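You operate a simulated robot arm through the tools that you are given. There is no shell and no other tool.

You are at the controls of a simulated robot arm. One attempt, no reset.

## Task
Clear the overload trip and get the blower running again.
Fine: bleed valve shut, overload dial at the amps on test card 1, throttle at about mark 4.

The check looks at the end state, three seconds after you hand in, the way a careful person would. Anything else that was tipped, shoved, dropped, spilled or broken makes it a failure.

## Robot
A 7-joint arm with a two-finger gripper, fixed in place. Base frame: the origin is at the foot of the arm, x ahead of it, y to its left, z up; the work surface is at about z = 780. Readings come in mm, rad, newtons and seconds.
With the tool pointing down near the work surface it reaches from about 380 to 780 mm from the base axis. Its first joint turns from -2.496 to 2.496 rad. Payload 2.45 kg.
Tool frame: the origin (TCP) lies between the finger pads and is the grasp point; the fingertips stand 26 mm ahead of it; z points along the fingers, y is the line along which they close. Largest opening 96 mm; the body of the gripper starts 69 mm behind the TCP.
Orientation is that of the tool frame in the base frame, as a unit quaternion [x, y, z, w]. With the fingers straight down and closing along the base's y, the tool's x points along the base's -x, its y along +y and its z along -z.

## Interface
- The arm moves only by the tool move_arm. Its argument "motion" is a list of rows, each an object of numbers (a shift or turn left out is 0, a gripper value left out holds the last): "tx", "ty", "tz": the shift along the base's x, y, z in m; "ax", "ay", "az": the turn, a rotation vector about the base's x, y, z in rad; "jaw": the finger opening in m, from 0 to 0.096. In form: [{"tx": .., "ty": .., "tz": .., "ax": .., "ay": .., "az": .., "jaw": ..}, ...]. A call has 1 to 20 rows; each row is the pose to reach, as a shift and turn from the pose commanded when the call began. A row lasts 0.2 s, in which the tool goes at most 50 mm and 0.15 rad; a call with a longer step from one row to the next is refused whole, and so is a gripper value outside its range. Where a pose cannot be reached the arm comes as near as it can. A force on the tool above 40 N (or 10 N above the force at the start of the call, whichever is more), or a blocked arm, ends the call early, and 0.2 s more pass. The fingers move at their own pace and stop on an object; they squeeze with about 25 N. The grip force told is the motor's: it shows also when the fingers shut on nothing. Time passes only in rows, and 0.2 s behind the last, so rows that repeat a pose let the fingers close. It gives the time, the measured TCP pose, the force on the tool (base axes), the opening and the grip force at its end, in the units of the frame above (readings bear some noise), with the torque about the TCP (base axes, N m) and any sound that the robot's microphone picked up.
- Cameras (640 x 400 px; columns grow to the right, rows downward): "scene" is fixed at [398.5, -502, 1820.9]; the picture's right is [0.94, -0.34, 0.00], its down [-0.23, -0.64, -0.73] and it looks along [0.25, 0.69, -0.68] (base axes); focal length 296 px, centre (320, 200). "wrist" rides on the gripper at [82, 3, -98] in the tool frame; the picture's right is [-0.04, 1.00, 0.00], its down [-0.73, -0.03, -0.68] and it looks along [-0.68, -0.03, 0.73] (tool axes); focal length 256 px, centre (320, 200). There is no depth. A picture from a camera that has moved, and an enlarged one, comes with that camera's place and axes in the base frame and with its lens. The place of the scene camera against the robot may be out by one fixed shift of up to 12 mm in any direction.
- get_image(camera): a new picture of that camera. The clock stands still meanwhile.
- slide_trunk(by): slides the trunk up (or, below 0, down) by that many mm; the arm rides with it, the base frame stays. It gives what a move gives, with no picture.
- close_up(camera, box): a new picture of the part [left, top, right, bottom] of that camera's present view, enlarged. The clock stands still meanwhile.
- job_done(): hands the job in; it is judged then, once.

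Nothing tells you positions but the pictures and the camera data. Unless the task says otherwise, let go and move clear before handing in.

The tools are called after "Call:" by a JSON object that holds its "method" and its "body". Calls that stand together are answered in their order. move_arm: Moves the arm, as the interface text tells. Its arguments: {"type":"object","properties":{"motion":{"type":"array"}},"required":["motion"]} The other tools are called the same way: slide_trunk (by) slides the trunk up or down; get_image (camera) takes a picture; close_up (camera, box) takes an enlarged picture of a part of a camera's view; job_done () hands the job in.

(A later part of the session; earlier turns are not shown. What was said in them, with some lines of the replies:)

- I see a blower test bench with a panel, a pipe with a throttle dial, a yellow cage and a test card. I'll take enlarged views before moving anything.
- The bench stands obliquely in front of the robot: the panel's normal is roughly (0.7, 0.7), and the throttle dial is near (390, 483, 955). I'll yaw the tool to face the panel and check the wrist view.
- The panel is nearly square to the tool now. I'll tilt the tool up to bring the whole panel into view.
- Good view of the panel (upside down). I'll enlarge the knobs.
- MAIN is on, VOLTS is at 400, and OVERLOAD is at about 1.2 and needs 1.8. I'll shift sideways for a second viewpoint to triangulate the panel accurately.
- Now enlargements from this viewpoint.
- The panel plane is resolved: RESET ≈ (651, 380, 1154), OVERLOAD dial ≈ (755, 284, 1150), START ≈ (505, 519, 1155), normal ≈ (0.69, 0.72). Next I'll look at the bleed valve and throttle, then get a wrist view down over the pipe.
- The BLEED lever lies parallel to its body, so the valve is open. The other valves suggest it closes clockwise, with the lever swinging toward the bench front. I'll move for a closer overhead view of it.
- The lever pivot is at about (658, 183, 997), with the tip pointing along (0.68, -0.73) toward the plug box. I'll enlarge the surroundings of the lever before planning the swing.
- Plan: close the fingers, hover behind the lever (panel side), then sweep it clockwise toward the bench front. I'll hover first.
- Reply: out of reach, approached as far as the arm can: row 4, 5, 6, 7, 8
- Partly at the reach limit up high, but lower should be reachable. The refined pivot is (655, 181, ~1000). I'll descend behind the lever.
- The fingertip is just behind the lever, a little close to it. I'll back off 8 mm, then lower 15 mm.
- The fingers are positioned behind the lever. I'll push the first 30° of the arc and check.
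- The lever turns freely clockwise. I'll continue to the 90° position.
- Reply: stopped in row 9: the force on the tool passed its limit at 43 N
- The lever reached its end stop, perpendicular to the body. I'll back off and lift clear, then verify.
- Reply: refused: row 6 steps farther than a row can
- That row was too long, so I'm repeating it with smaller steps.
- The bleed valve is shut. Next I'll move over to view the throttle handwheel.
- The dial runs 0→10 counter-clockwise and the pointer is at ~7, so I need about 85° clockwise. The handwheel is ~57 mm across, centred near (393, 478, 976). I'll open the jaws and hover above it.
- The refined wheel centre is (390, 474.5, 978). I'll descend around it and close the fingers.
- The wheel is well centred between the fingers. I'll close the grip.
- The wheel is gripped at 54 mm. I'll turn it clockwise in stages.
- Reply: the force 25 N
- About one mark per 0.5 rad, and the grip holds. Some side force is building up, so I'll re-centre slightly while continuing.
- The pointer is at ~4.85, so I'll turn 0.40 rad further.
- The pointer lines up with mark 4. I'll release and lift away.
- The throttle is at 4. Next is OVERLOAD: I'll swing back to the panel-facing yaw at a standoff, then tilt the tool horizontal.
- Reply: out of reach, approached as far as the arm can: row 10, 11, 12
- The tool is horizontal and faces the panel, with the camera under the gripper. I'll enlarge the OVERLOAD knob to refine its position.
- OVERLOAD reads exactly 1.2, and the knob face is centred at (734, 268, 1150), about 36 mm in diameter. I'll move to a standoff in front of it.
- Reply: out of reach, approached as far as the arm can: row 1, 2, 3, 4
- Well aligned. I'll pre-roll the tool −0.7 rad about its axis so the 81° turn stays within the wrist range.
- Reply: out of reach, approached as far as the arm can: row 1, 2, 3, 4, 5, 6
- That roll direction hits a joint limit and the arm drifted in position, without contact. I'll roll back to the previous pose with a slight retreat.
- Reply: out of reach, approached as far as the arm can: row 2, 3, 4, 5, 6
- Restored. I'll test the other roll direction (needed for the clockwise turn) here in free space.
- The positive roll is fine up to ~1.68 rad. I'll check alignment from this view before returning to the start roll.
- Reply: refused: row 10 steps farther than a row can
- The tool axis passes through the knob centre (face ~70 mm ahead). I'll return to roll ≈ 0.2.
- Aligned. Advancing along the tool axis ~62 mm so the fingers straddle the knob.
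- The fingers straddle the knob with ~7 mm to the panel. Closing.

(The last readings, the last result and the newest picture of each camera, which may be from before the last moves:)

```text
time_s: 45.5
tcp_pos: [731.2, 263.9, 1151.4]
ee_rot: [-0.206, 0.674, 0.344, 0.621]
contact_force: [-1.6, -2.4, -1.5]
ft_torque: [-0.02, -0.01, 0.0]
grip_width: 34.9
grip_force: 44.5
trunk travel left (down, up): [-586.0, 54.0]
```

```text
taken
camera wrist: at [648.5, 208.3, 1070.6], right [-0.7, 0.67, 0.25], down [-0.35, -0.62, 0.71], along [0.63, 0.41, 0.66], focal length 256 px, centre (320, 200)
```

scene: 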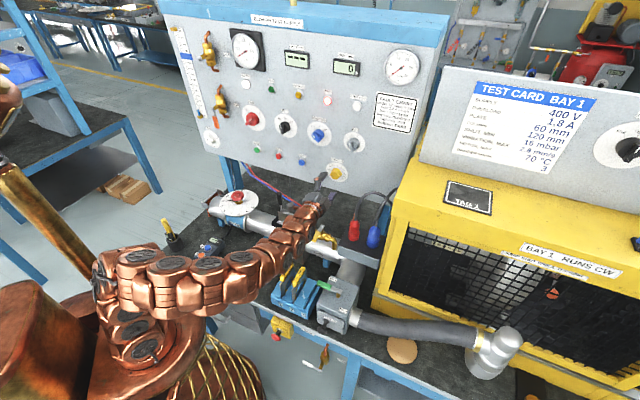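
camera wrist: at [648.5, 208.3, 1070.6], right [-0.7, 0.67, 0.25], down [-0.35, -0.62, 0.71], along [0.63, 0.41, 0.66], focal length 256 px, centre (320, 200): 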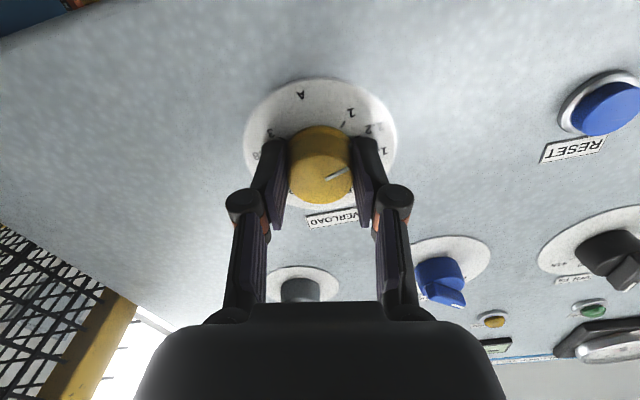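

Gripped at 35 mm. I'll turn clockwise by 0.7 rad first.

Call:
{"method": "move_arm", "body": {"motion": [{"ax": 0.0695, "ay": 0.072}, {"ax": 0.139, "ay": 0.144}, {"ax": 0.2085, "ay": 0.216}, {"ax": 0.278, "ay": 0.288}, {"ax": 0.3475, "ay": 0.36}, {"ax": 0.417, "ay": 0.432}, {"ax": 0.4865, "ay": 0.504}]}}

Call:
{"method": "get_image", "body": {"camera": "wrist"}}

Call:
{"method": "close_up", "body": {"camera": "scene", "box": [310, 140, 370, 190]}}

```text
time_s: 47.1
tcp_pos: [731.3, 263.7, 1149.5]
ee_rot: [0.041, 0.705, 0.534, 0.465]
contact_force: [7.7, 2.1, 4.0]
ft_torque: [0.4, -0.41, -0.77]
grip_width: 34.7
grip_force: 44.5
trunk travel left (down, up): [-586.0, 54.0]
```

```text
taken
camera wrist: at [614.9, 240.7, 1102.5], right [-0.42, 0.4, 0.81], down [-0.05, -0.9, 0.42], along [0.91, 0.14, 0.4], focal length 256 px, centre (320, 200)
```

wrist: 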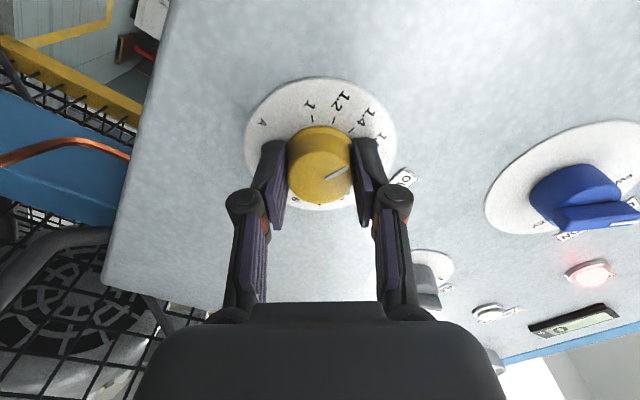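

```text
8.00 times, centred on (340, 165) of scene
camera zoom: at [398.5, -502.0, 1820.9], right [0.94, -0.34, 0.0], down [-0.23, -0.64, -0.73], along [0.25, 0.69, -0.68], focal length 2370 px, centre (160, 480)
```

zoom: 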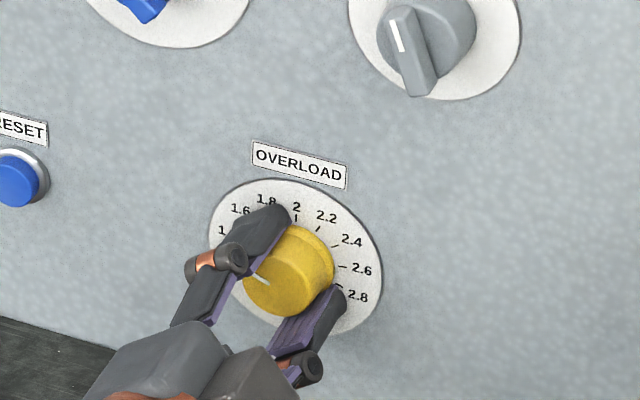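

The knob follows without slip. Remaining 0.714 rad.

Call:
{"method": "move_arm", "body": {"motion": [{"ax": 0.0695, "ay": 0.072}, {"ax": 0.139, "ay": 0.144}, {"ax": 0.2085, "ay": 0.216}, {"ax": 0.278, "ay": 0.288}, {"ax": 0.3475, "ay": 0.36}, {"ax": 0.417, "ay": 0.432}, {"ax": 0.4962, "ay": 0.514}, {"ax": 0.4962, "ay": 0.514}]}}

Call:
{"method": "get_image", "body": {"camera": "wrist"}}

Call:
{"method": "close_up", "body": {"camera": "wrist", "box": [240, 60, 400, 220]}}

Call:
{"method": "close_up", "body": {"camera": "scene", "box": [310, 140, 370, 190]}}

```text
time_s: 48.9
tcp_pos: [730.7, 264.2, 1148.6]
ee_rot: [0.285, 0.647, 0.662, 0.249]
contact_force: [4.7, -2.4, 7.1]
ft_torque: [0.19, -0.19, 0.34]
grip_width: 34.7
grip_force: 45.7
trunk travel left (down, up): [-586.0, 54.0]
```

```text
taken
camera wrist: at [604.1, 250.9, 1158.0], right [0.07, -0.07, 1.0], down [0.05, -1.0, -0.07], along [1.0, 0.05, -0.06], focal length 256 px, centre (320, 200)
```

wrist: 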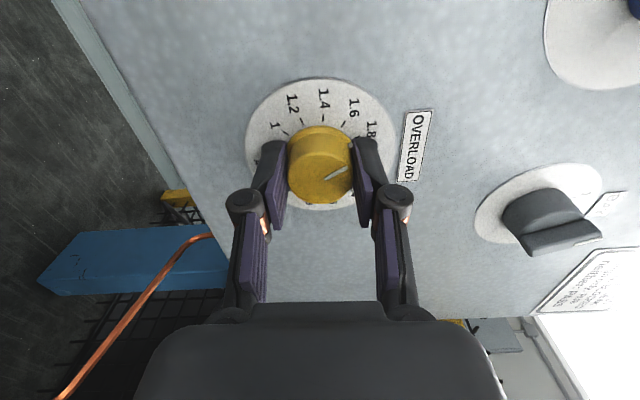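

```text
2.50 times, centred on (320, 140) of wrist
camera zoom: at [604.1, 250.9, 1158.0], right [0.07, -0.07, 1.0], down [0.05, -1.0, -0.07], along [1.0, 0.05, -0.06], focal length 640 px, centre (320, 350)
```

zoom: 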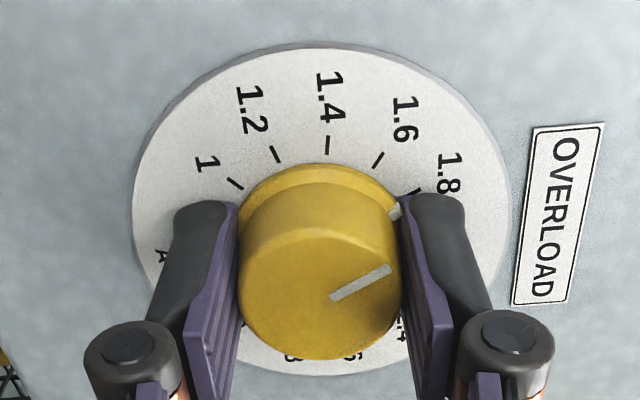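

```text
8.00 times, centred on (340, 165) of scene
camera zoom: at [398.5, -502.0, 1820.9], right [0.94, -0.34, 0.0], down [-0.23, -0.64, -0.73], along [0.25, 0.69, -0.68], focal length 2370 px, centre (160, 480)
```

zoom: 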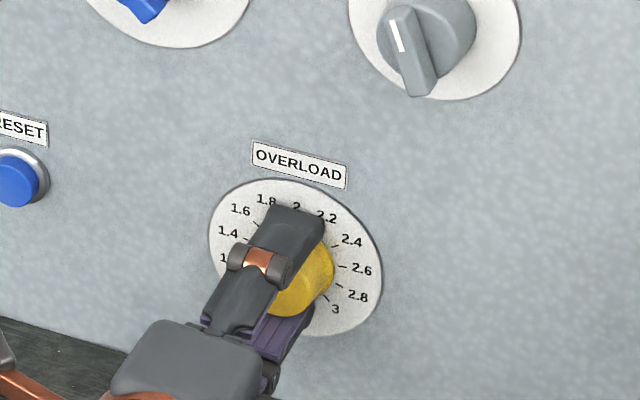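

Turned to about 1.8. I'll release and back off to read it properly.

Call:
{"method": "move_arm", "body": {"motion": [{"jaw": 0.075}, {"jaw": 0.075}, {"jaw": 0.075}, {"jaw": 0.075}, {"tx": -0.0139, "ty": -0.0144, "jaw": 0.075}, {"tx": -0.0278, "ty": -0.0288, "jaw": 0.075}, {"tx": -0.0431, "ty": -0.0446, "jaw": 0.075}, {"tx": -0.0431, "ty": -0.0446, "jaw": 0.075}]}}

Call:
{"method": "close_up", "body": {"camera": "wrist", "box": [240, 40, 400, 170]}}

Call:
{"method": "close_up", "body": {"camera": "scene", "box": [310, 140, 370, 190]}}

```text
time_s: 50.7
tcp_pos: [687.6, 220.5, 1149.6]
ee_rot: [0.286, 0.648, 0.661, 0.249]
contact_force: [-0.3, 0.0, 0.8]
ft_torque: [0.0, 0.03, -0.02]
grip_width: 75.2
grip_force: 0.1
trunk travel left (down, up): [-586.0, 54.0]
```

```text
3.08 times, centred on (320, 105) of wrist
camera zoom: at [561.1, 207.3, 1157.9], right [0.07, -0.06, 1.0], down [0.05, -1.0, -0.07], along [1.0, 0.05, -0.06], focal length 788 px, centre (320, 492)
```

zoom: 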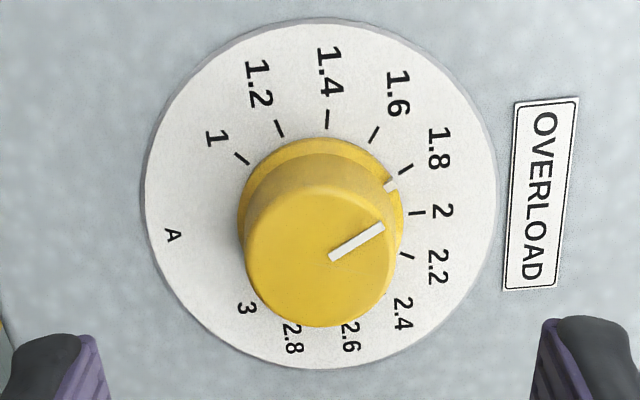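

```text
8.00 times, centred on (340, 165) of scene
camera zoom: at [398.5, -502.0, 1820.9], right [0.94, -0.34, 0.0], down [-0.23, -0.64, -0.73], along [0.25, 0.69, -0.68], focal length 2370 px, centre (160, 480)
```

zoom: 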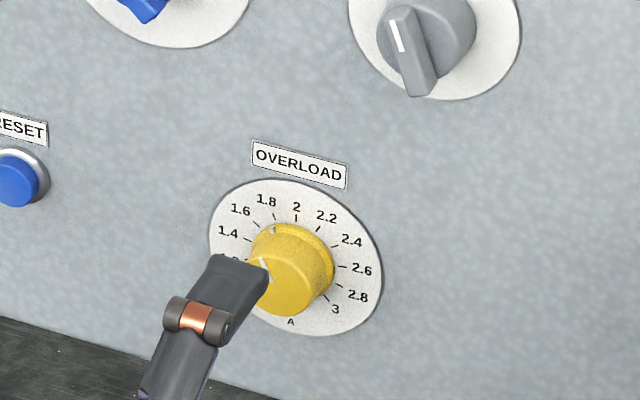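

OVERLOAD reads 1.8. Next is RESET at about (648, 378, 1156): I'll close the fingers and move to a standoff in front of it.

Call:
{"method": "move_arm", "body": {"motion": [{"tx": -0.02, "ty": 0.01, "jaw": 0}, {"tx": -0.035, "ty": 0.035, "tz": 0.002, "jaw": 0}, {"tx": -0.052, "ty": 0.06, "tz": 0.004, "jaw": 0}, {"tx": -0.069, "ty": 0.085, "tz": 0.006, "jaw": 0}, {"tx": -0.085, "ty": 0.11, "tz": 0.006, "jaw": 0}, {"tx": -0.085, "ty": 0.11, "tz": 0.006, "jaw": 0}]}}

Call:
{"method": "get_image", "body": {"camera": "wrist"}}

Call:
{"method": "get_image", "body": {"camera": "scene"}}

```text
time_s: 52.1
tcp_pos: [602.3, 329.5, 1155.3]
ee_rot: [0.285, 0.648, 0.661, 0.249]
contact_force: [-1.0, -0.3, 0.0]
ft_torque: [0.01, -0.01, -0.01]
grip_width: 0.0
grip_force: 24.6
trunk travel left (down, up): [-586.0, 54.0]
```

```text
taken
camera wrist: at [474.9, 316.7, 1163.3], right [0.07, -0.06, 1.0], down [0.05, -1.0, -0.07], along [1.0, 0.05, -0.07], focal length 256 px, centre (320, 200)
```

wrist: 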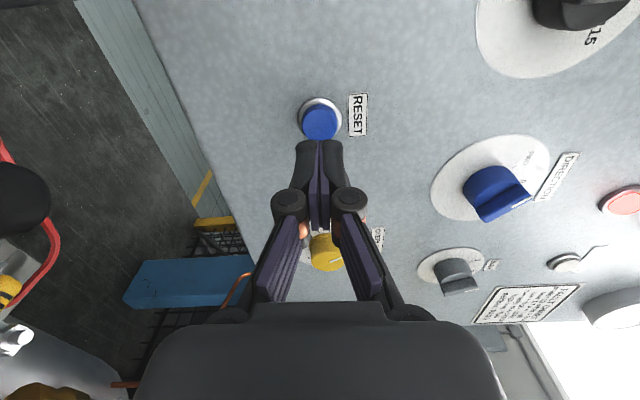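

```text
taken
```

scene: 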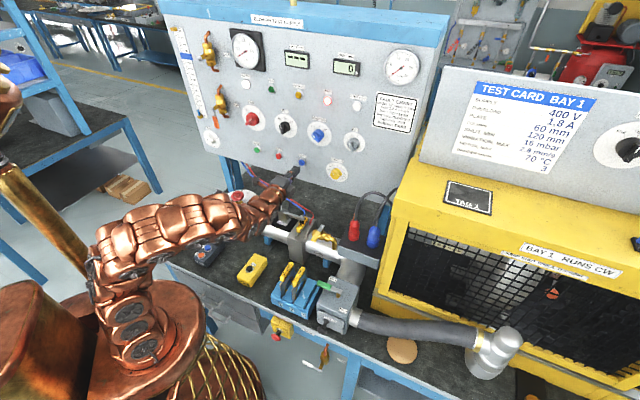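

RESET is on the tool axis, ~43 mm ahead of the fingertips. Pressing slowly.

Call:
{"method": "move_arm", "body": {"motion": [{"tx": 0.007, "ty": 0.0072}, {"tx": 0.014, "ty": 0.0143}, {"tx": 0.021, "ty": 0.0215}, {"tx": 0.0252, "ty": 0.0257}, {"tx": 0.0273, "ty": 0.0279}, {"tx": 0.0294, "ty": 0.03}, {"tx": 0.0315, "ty": 0.0322}, {"tx": 0.0329, "ty": 0.0336}]}}

Call:
{"method": "get_image", "body": {"camera": "wrist"}}

Call:
{"method": "close_up", "body": {"camera": "scene", "box": [260, 60, 400, 200]}}

```text
time_s: 54.0
tcp_pos: [634.1, 361.4, 1156.1]
ee_rot: [0.284, 0.649, 0.661, 0.248]
contact_force: [-29.4, -24.0, -0.7]
ft_torque: [-0.02, -0.02, 0.03]
grip_width: 6.1
grip_force: 29.1
trunk travel left (down, up): [-586.0, 54.0]
heard: click
stopped in row 8: the force on the tool passed its limit at 40 N (the readings are from after the stop); the commanded pose is now the measured one
```

```text
taken
camera wrist: at [506.4, 347.9, 1164.0], right [0.07, -0.06, 1.0], down [0.05, -1.0, -0.07], along [1.0, 0.05, -0.06], focal length 256 px, centre (320, 200)
```

wrist: 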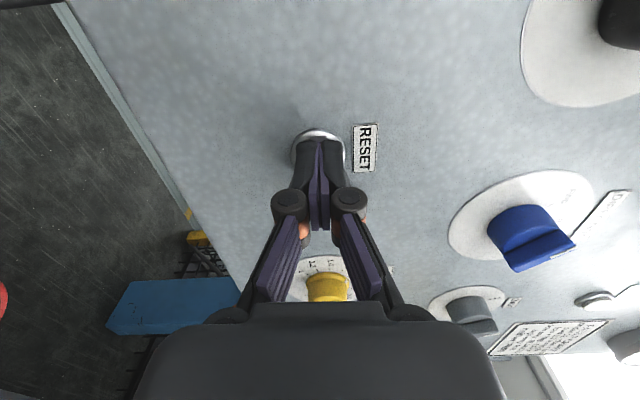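

```text
2.86 times, centred on (330, 130) of scene
camera zoom: at [398.5, -502.0, 1820.9], right [0.94, -0.34, 0.0], down [-0.23, -0.64, -0.73], along [0.25, 0.69, -0.68], focal length 846 px, centre (291, 400)
```

zoom: 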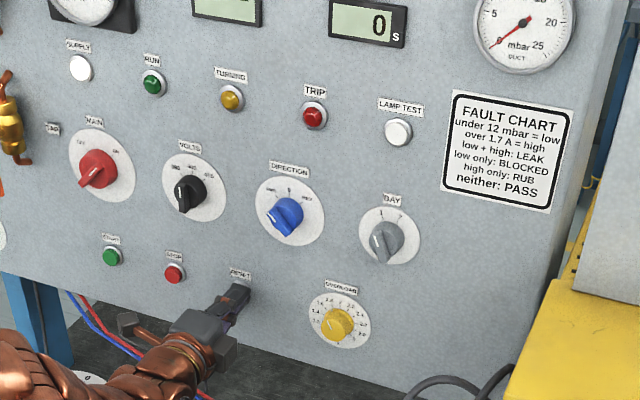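

Click heard and the TRIP lamp is out. I'll back off and move to a standoff in front of START.

Call:
{"method": "move_arm", "body": {"motion": [{"tx": -0.014, "ty": -0.0143}, {"tx": -0.028, "ty": -0.0286}, {"tx": -0.035, "ty": -0.0357}, {"tx": -0.0595, "ty": -0.0127}, {"tx": -0.084, "ty": 0.0103}, {"tx": -0.1085, "ty": 0.0333}, {"tx": -0.133, "ty": 0.0563}, {"tx": -0.1575, "ty": 0.0793}, {"tx": -0.182, "ty": 0.1023}, {"tx": -0.182, "ty": 0.1023}]}}

Call:
{"method": "get_image", "body": {"camera": "wrist"}}

Call:
{"method": "get_image", "body": {"camera": "scene"}}

```text
time_s: 56.2
tcp_pos: [461.3, 471.6, 1153.9]
ee_rot: [0.284, 0.65, 0.66, 0.247]
contact_force: [-0.7, 0.4, -0.5]
ft_torque: [0.01, 0.01, -0.08]
grip_width: 0.0
grip_force: 28.8
out of reach, approached as far as the arm can: row 8, 9, 10
trunk travel left (down, up): [-586.0, 54.0]
```

```text
taken
camera wrist: at [334.6, 457.8, 1162.4], right [0.07, -0.06, 1.0], down [0.05, -1.0, -0.07], along [1.0, 0.05, -0.07], focal length 256 px, centre (320, 200)
```

wrist: 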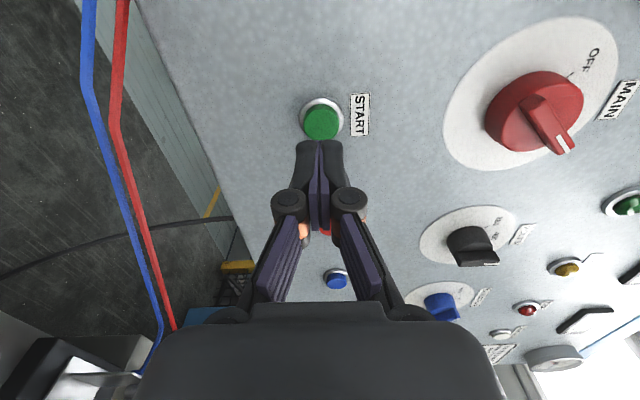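

```text
taken
```

scene: 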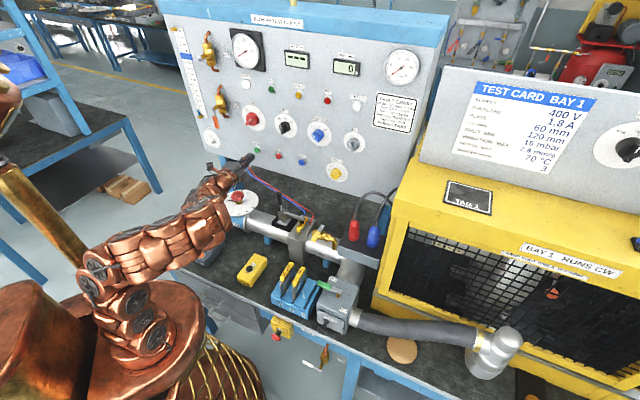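

START is on the axis, with the same standoff as before. Pressing it.

Call:
{"method": "move_arm", "body": {"motion": [{"tx": 0.007, "ty": 0.0072}, {"tx": 0.014, "ty": 0.0143}, {"tx": 0.021, "ty": 0.0215}, {"tx": 0.0252, "ty": 0.0257}, {"tx": 0.0273, "ty": 0.0279}, {"tx": 0.0294, "ty": 0.03}, {"tx": 0.0315, "ty": 0.0322}, {"tx": 0.0329, "ty": 0.0336}]}}

Call:
{"method": "close_up", "body": {"camera": "scene", "box": [200, 20, 420, 200]}}

Call:
{"method": "get_image", "body": {"camera": "wrist"}}

```text
time_s: 57.9
tcp_pos: [491.9, 501.9, 1153.8]
ee_rot: [0.284, 0.65, 0.66, 0.246]
contact_force: [-25.1, -27.2, -3.7]
ft_torque: [-0.11, 0.05, -0.16]
grip_width: 6.2
grip_force: 29.0
trunk travel left (down, up): [-586.0, 54.0]
heard: click
stopped in row 8: the force on the tool passed its limit at 41 N (the readings are from after the stop); the commanded pose is now the measured one
```

```text
2.22 times, centred on (310, 110) of scene
camera zoom: at [398.5, -502.0, 1820.9], right [0.94, -0.34, 0.0], down [-0.23, -0.64, -0.73], along [0.25, 0.69, -0.68], focal length 658 px, centre (342, 400)
```

zoom: 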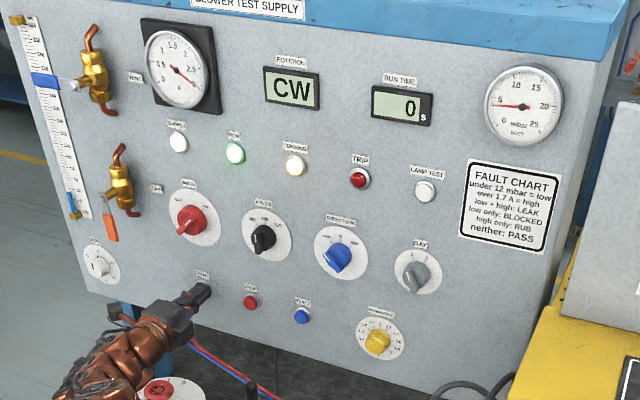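

```text
taken
camera wrist: at [365.2, 488.6, 1162.1], right [0.07, -0.06, 1.0], down [0.05, -1.0, -0.07], along [1.0, 0.06, -0.07], focal length 256 px, centre (320, 200)
```

wrist: 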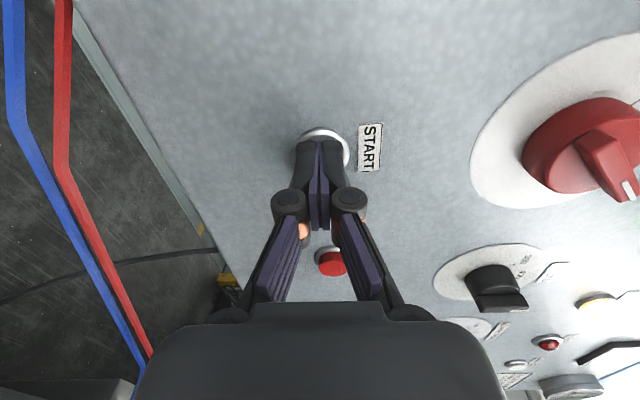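

RUN and TURNING are lit and rotation shows CW. I'll back off and watch whether it stays running.

Call:
{"method": "move_arm", "body": {"motion": [{"tx": -0.007, "ty": -0.0071}, {"tx": -0.014, "ty": -0.0143}, {"tx": -0.021, "ty": -0.0214}, {"tx": -0.028, "ty": -0.0286}, {"tx": -0.028, "ty": -0.0286}, {"tx": -0.028, "ty": -0.0286}]}}

Call:
{"method": "close_up", "body": {"camera": "scene", "box": [200, 20, 420, 200]}}

```text
time_s: 59.3
tcp_pos: [465.8, 473.5, 1153.2]
ee_rot: [0.285, 0.65, 0.66, 0.247]
contact_force: [-0.4, -0.4, 0.4]
ft_torque: [-0.02, 0.0, -0.02]
grip_width: 0.2
grip_force: 28.7
trunk travel left (down, up): [-586.0, 54.0]
```

```text
2.22 times, centred on (310, 110) of scene
camera zoom: at [398.5, -502.0, 1820.9], right [0.94, -0.34, 0.0], down [-0.23, -0.64, -0.73], along [0.25, 0.69, -0.68], focal length 658 px, centre (342, 400)
```

zoom: 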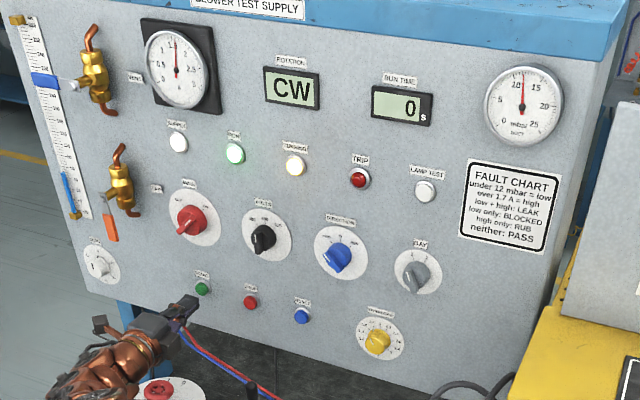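

Current has settled at ~1.5 A with the trip lamp off. I'll move clear and keep watching.

Call:
{"method": "move_arm", "body": {"motion": [{"tx": 0.015, "ty": -0.035, "tz": 0.01}, {"tx": 0.03, "ty": -0.07, "tz": 0.02}, {"tx": 0.045, "ty": -0.105, "tz": 0.03}, {"tx": 0.06, "ty": -0.14, "tz": 0.04}, {"tx": 0.06, "ty": -0.175, "tz": 0.05}, {"tx": 0.06, "ty": -0.21, "tz": 0.05}, {"tx": 0.06, "ty": -0.21, "tz": 0.05}, {"tx": 0.06, "ty": -0.21, "tz": 0.05}, {"tx": 0.06, "ty": -0.21, "tz": 0.05}, {"tx": 0.06, "ty": -0.21, "tz": 0.05}]}}

Call:
{"method": "close_up", "body": {"camera": "scene", "box": [200, 20, 420, 200]}}

Call:
{"method": "get_image", "body": {"camera": "scene"}}

```text
time_s: 61.5
tcp_pos: [543.6, 296.5, 1201.0]
ee_rot: [0.285, 0.65, 0.66, 0.247]
contact_force: [-0.8, 0.1, 0.7]
ft_torque: [-0.03, -0.02, -0.01]
grip_width: 0.0
grip_force: 28.7
out of reach, approached as far as the arm can: row 2, 3, 4, 5, 6, 7, 8, 9, 10
trunk travel left (down, up): [-586.0, 54.0]
```

```text
2.22 times, centred on (310, 110) of scene
camera zoom: at [398.5, -502.0, 1820.9], right [0.94, -0.34, 0.0], down [-0.23, -0.64, -0.73], along [0.25, 0.69, -0.68], focal length 658 px, centre (342, 400)
```

zoom: 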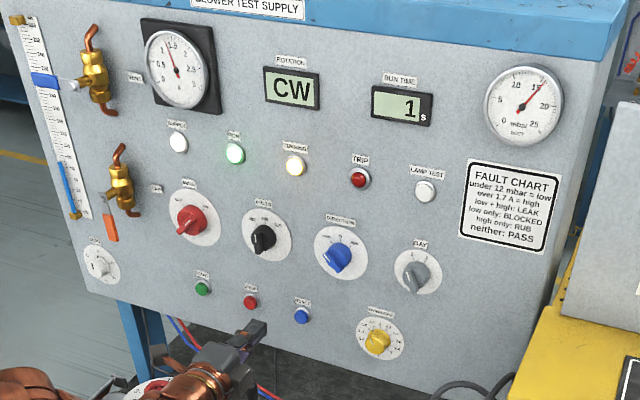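

```text
taken
```

scene: 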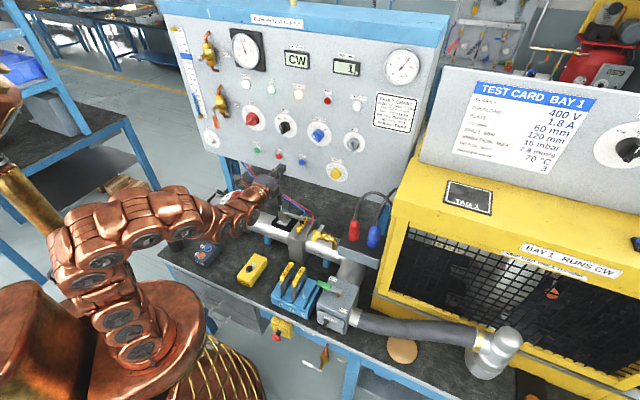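

The blower is running with current falling and duct pressure rising. I'll wait several seconds to confirm it holds.

Call:
{"method": "move_arm", "body": {"motion": [{}, {}, {}, {}, {}, {}, {}, {}, {}, {}, {}, {}, {}, {}, {}, {}, {}, {}, {}, {}]}}

Call:
{"method": "close_up", "body": {"camera": "scene", "box": [200, 20, 420, 200]}}

Call:
{"method": "close_up", "body": {"camera": "scene", "box": [150, 170, 390, 340]}}

Call:
{"method": "close_up", "body": {"camera": "scene", "box": [310, 150, 370, 190]}}

```text
time_s: 65.7
tcp_pos: [543.5, 297.6, 1202.1]
ee_rot: [0.284, 0.65, 0.66, 0.247]
contact_force: [-0.5, -0.2, -0.2]
ft_torque: [0.0, 0.0, 0.04]
grip_width: 0.2
grip_force: 28.7
trunk travel left (down, up): [-586.0, 54.0]
```

```text
2.22 times, centred on (310, 110) of scene
camera zoom: at [398.5, -502.0, 1820.9], right [0.94, -0.34, 0.0], down [-0.23, -0.64, -0.73], along [0.25, 0.69, -0.68], focal length 658 px, centre (342, 400)
```

zoom: 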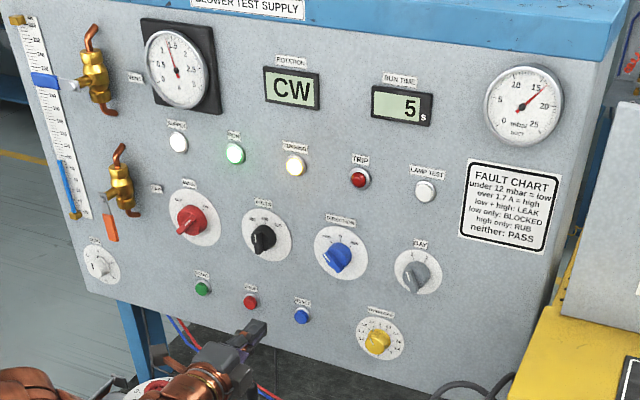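

```text
2.35 times, centred on (270, 255) of scene
camera zoom: at [398.5, -502.0, 1820.9], right [0.94, -0.34, 0.0], down [-0.23, -0.64, -0.73], along [0.25, 0.69, -0.68], focal length 697 px, centre (438, 71)
```

zoom: 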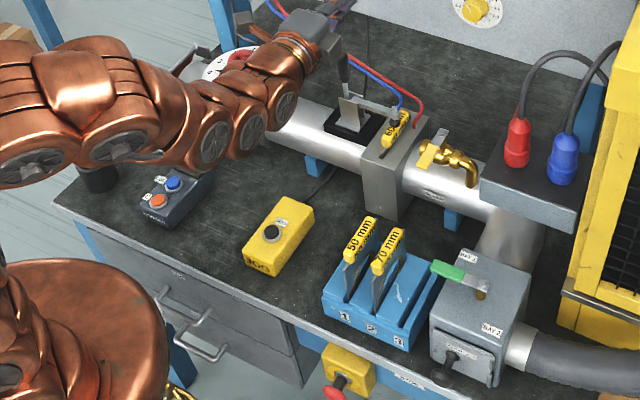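

```text
10.00 times, centred on (340, 170) of scene
camera zoom: at [398.5, -502.0, 1820.9], right [0.94, -0.34, 0.0], down [-0.23, -0.64, -0.73], along [0.25, 0.69, -0.68], focal length 2962 px, centre (120, 500)
```

zoom: 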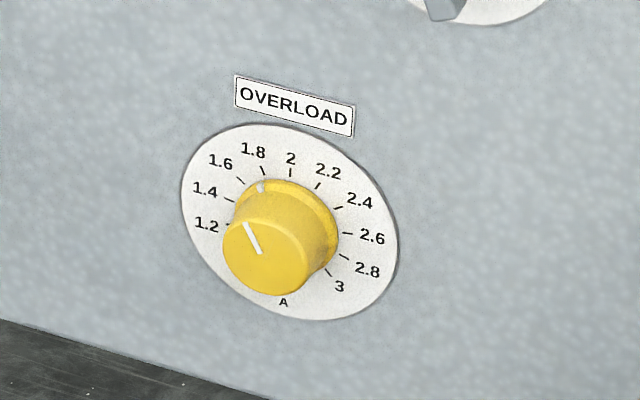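

It's stable: 1.4 A, 16 mbar, trip off, run time counting. I'll raise the arm so it's clear of everything and recheck the throttle.

Call:
{"method": "move_arm", "body": {"motion": [{"tz": 0.025}, {"tz": 0.05}, {"tz": 0.075}, {"tz": 0.1}, {"tz": 0.125}, {"tz": 0.125}]}}

Call:
{"method": "get_image", "body": {"camera": "scene"}}

Call:
{"method": "close_up", "body": {"camera": "scene", "box": [190, 165, 290, 245]}}

Call:
{"method": "get_image", "body": {"camera": "wrist"}}

```text
time_s: 67.1
tcp_pos: [543.7, 294.8, 1327.4]
ee_rot: [0.285, 0.65, 0.66, 0.246]
contact_force: [-0.4, -0.6, -0.2]
ft_torque: [0.01, 0.01, 0.01]
grip_width: 0.0
grip_force: 28.6
trunk travel left (down, up): [-586.0, 54.0]
```

```text
taken
```

scene: 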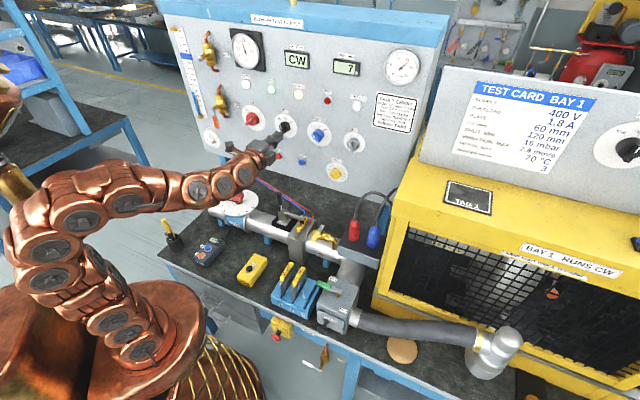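

```text
5.00 times, centred on (240, 205) of scene
camera zoom: at [398.5, -502.0, 1820.9], right [0.94, -0.34, 0.0], down [-0.23, -0.64, -0.73], along [0.25, 0.69, -0.68], focal length 1481 px, centre (720, 175)
```

zoom: 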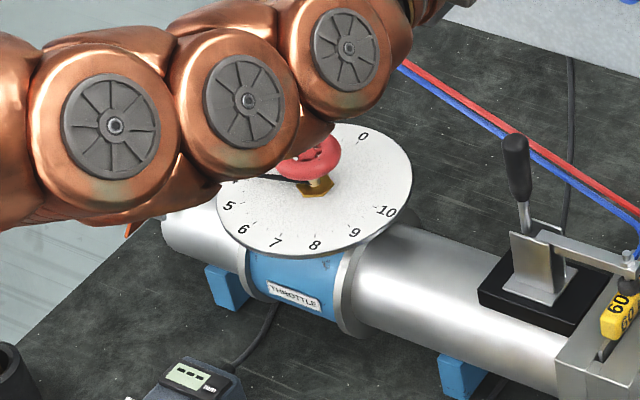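

```text
taken
camera wrist: at [417.4, 281.0, 1335.8], right [0.07, -0.06, 1.0], down [0.05, -1.0, -0.07], along [1.0, 0.05, -0.07], focal length 256 px, centre (320, 200)
```

wrist: 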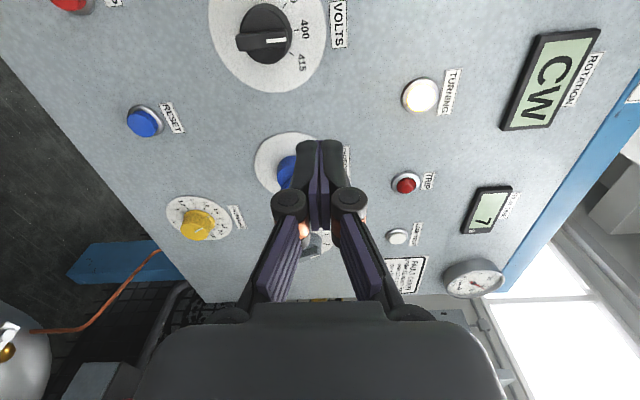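

Call:
{"method": "move_arm", "body": {"motion": [{"tx": 0.01, "ty": -0.04}, {"tx": 0.02, "ty": -0.08}, {"tx": 0.03, "ty": -0.12}, {"tx": 0.04, "ty": -0.16}, {"tx": 0.05, "ty": -0.2}, {"tx": 0.05, "ty": -0.2}]}}

Call:
{"method": "get_image", "body": {"camera": "scene"}}

Call:
{"method": "close_up", "body": {"camera": "scene", "box": [190, 165, 290, 245]}}

Call:
{"method": "close_up", "body": {"camera": "wrist", "box": [140, 60, 300, 260]}}

```text
time_s: 68.5
tcp_pos: [594.8, 95.4, 1326.4]
ee_rot: [0.285, 0.65, 0.659, 0.247]
contact_force: [0.0, -0.1, -0.1]
ft_torque: [-0.01, 0.05, -0.03]
grip_width: 0.5
grip_force: 28.3
trunk travel left (down, up): [-586.0, 54.0]
```

```text
taken
```

scene: 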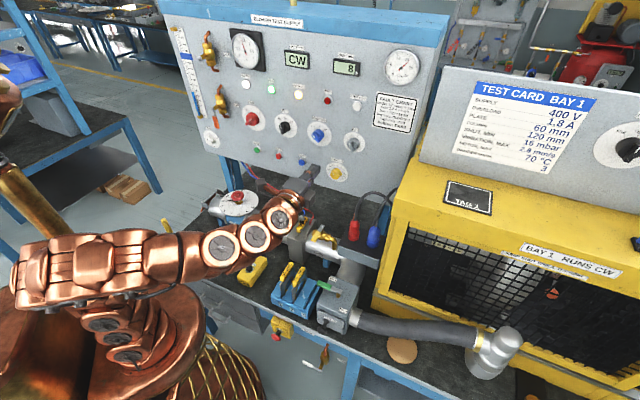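

```text
5.00 times, centred on (240, 205) of scene
camera zoom: at [398.5, -502.0, 1820.9], right [0.94, -0.34, 0.0], down [-0.23, -0.64, -0.73], along [0.25, 0.69, -0.68], focal length 1481 px, centre (720, 175)
```

zoom: 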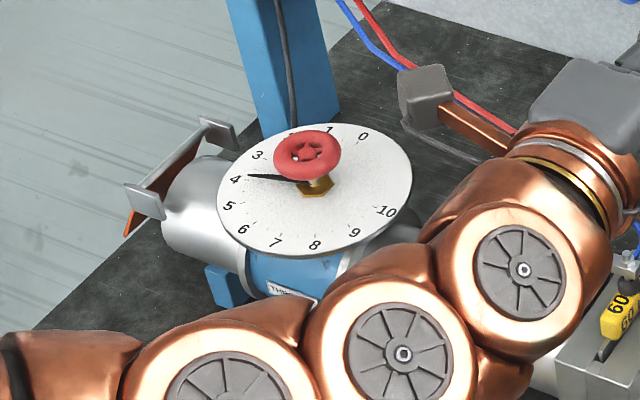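

```text
2.00 times, centred on (220, 160) of wrist
camera zoom: at [468.2, 82.0, 1334.8], right [0.07, -0.06, 1.0], down [0.05, -1.0, -0.07], along [1.0, 0.05, -0.07], focal length 512 px, centre (520, 280)
```

zoom: 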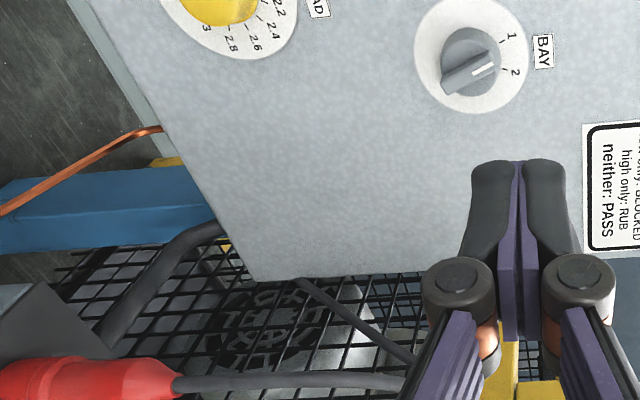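

Everything checks out: throttle at 4, bleed valve shut, overload at 1.8, trip lamp off, blower running (run time 8 s, CW, ~1.4 A), and the arm is clear. Handing in.

Call:
{"method": "job_done", "body": {}}

```text
The job is handed in.
```

The overload trip is cleared and the blower is running. Before I handed in, RUN and TURNING were lit, rotation showed CW, and the TRIP lamp was out. Current had settled at about 1.4 A, and run time had reached 8 s.

| Item | Left at | How I checked it |
|---|---|---|
| Bleed valve | Shut | Lever turned clockwise to its end stop, now square to the valve body |
| Overload dial | 1.8 A, as on test card 1 | Read from the pictures, within about 0.02–0.04 A |
| Throttle | Mark 4 | Pointer lines up with the mark; rechecked with the arm out of the way |

While I was lining up on the overload knob, a wrist joint reached its limit. The gripper drifted to within about 20 mm of the panel, but it touched nothing and I moved it back. I didn't see anything tipped or shoved. The arm was up and clear of everything when I handed in.
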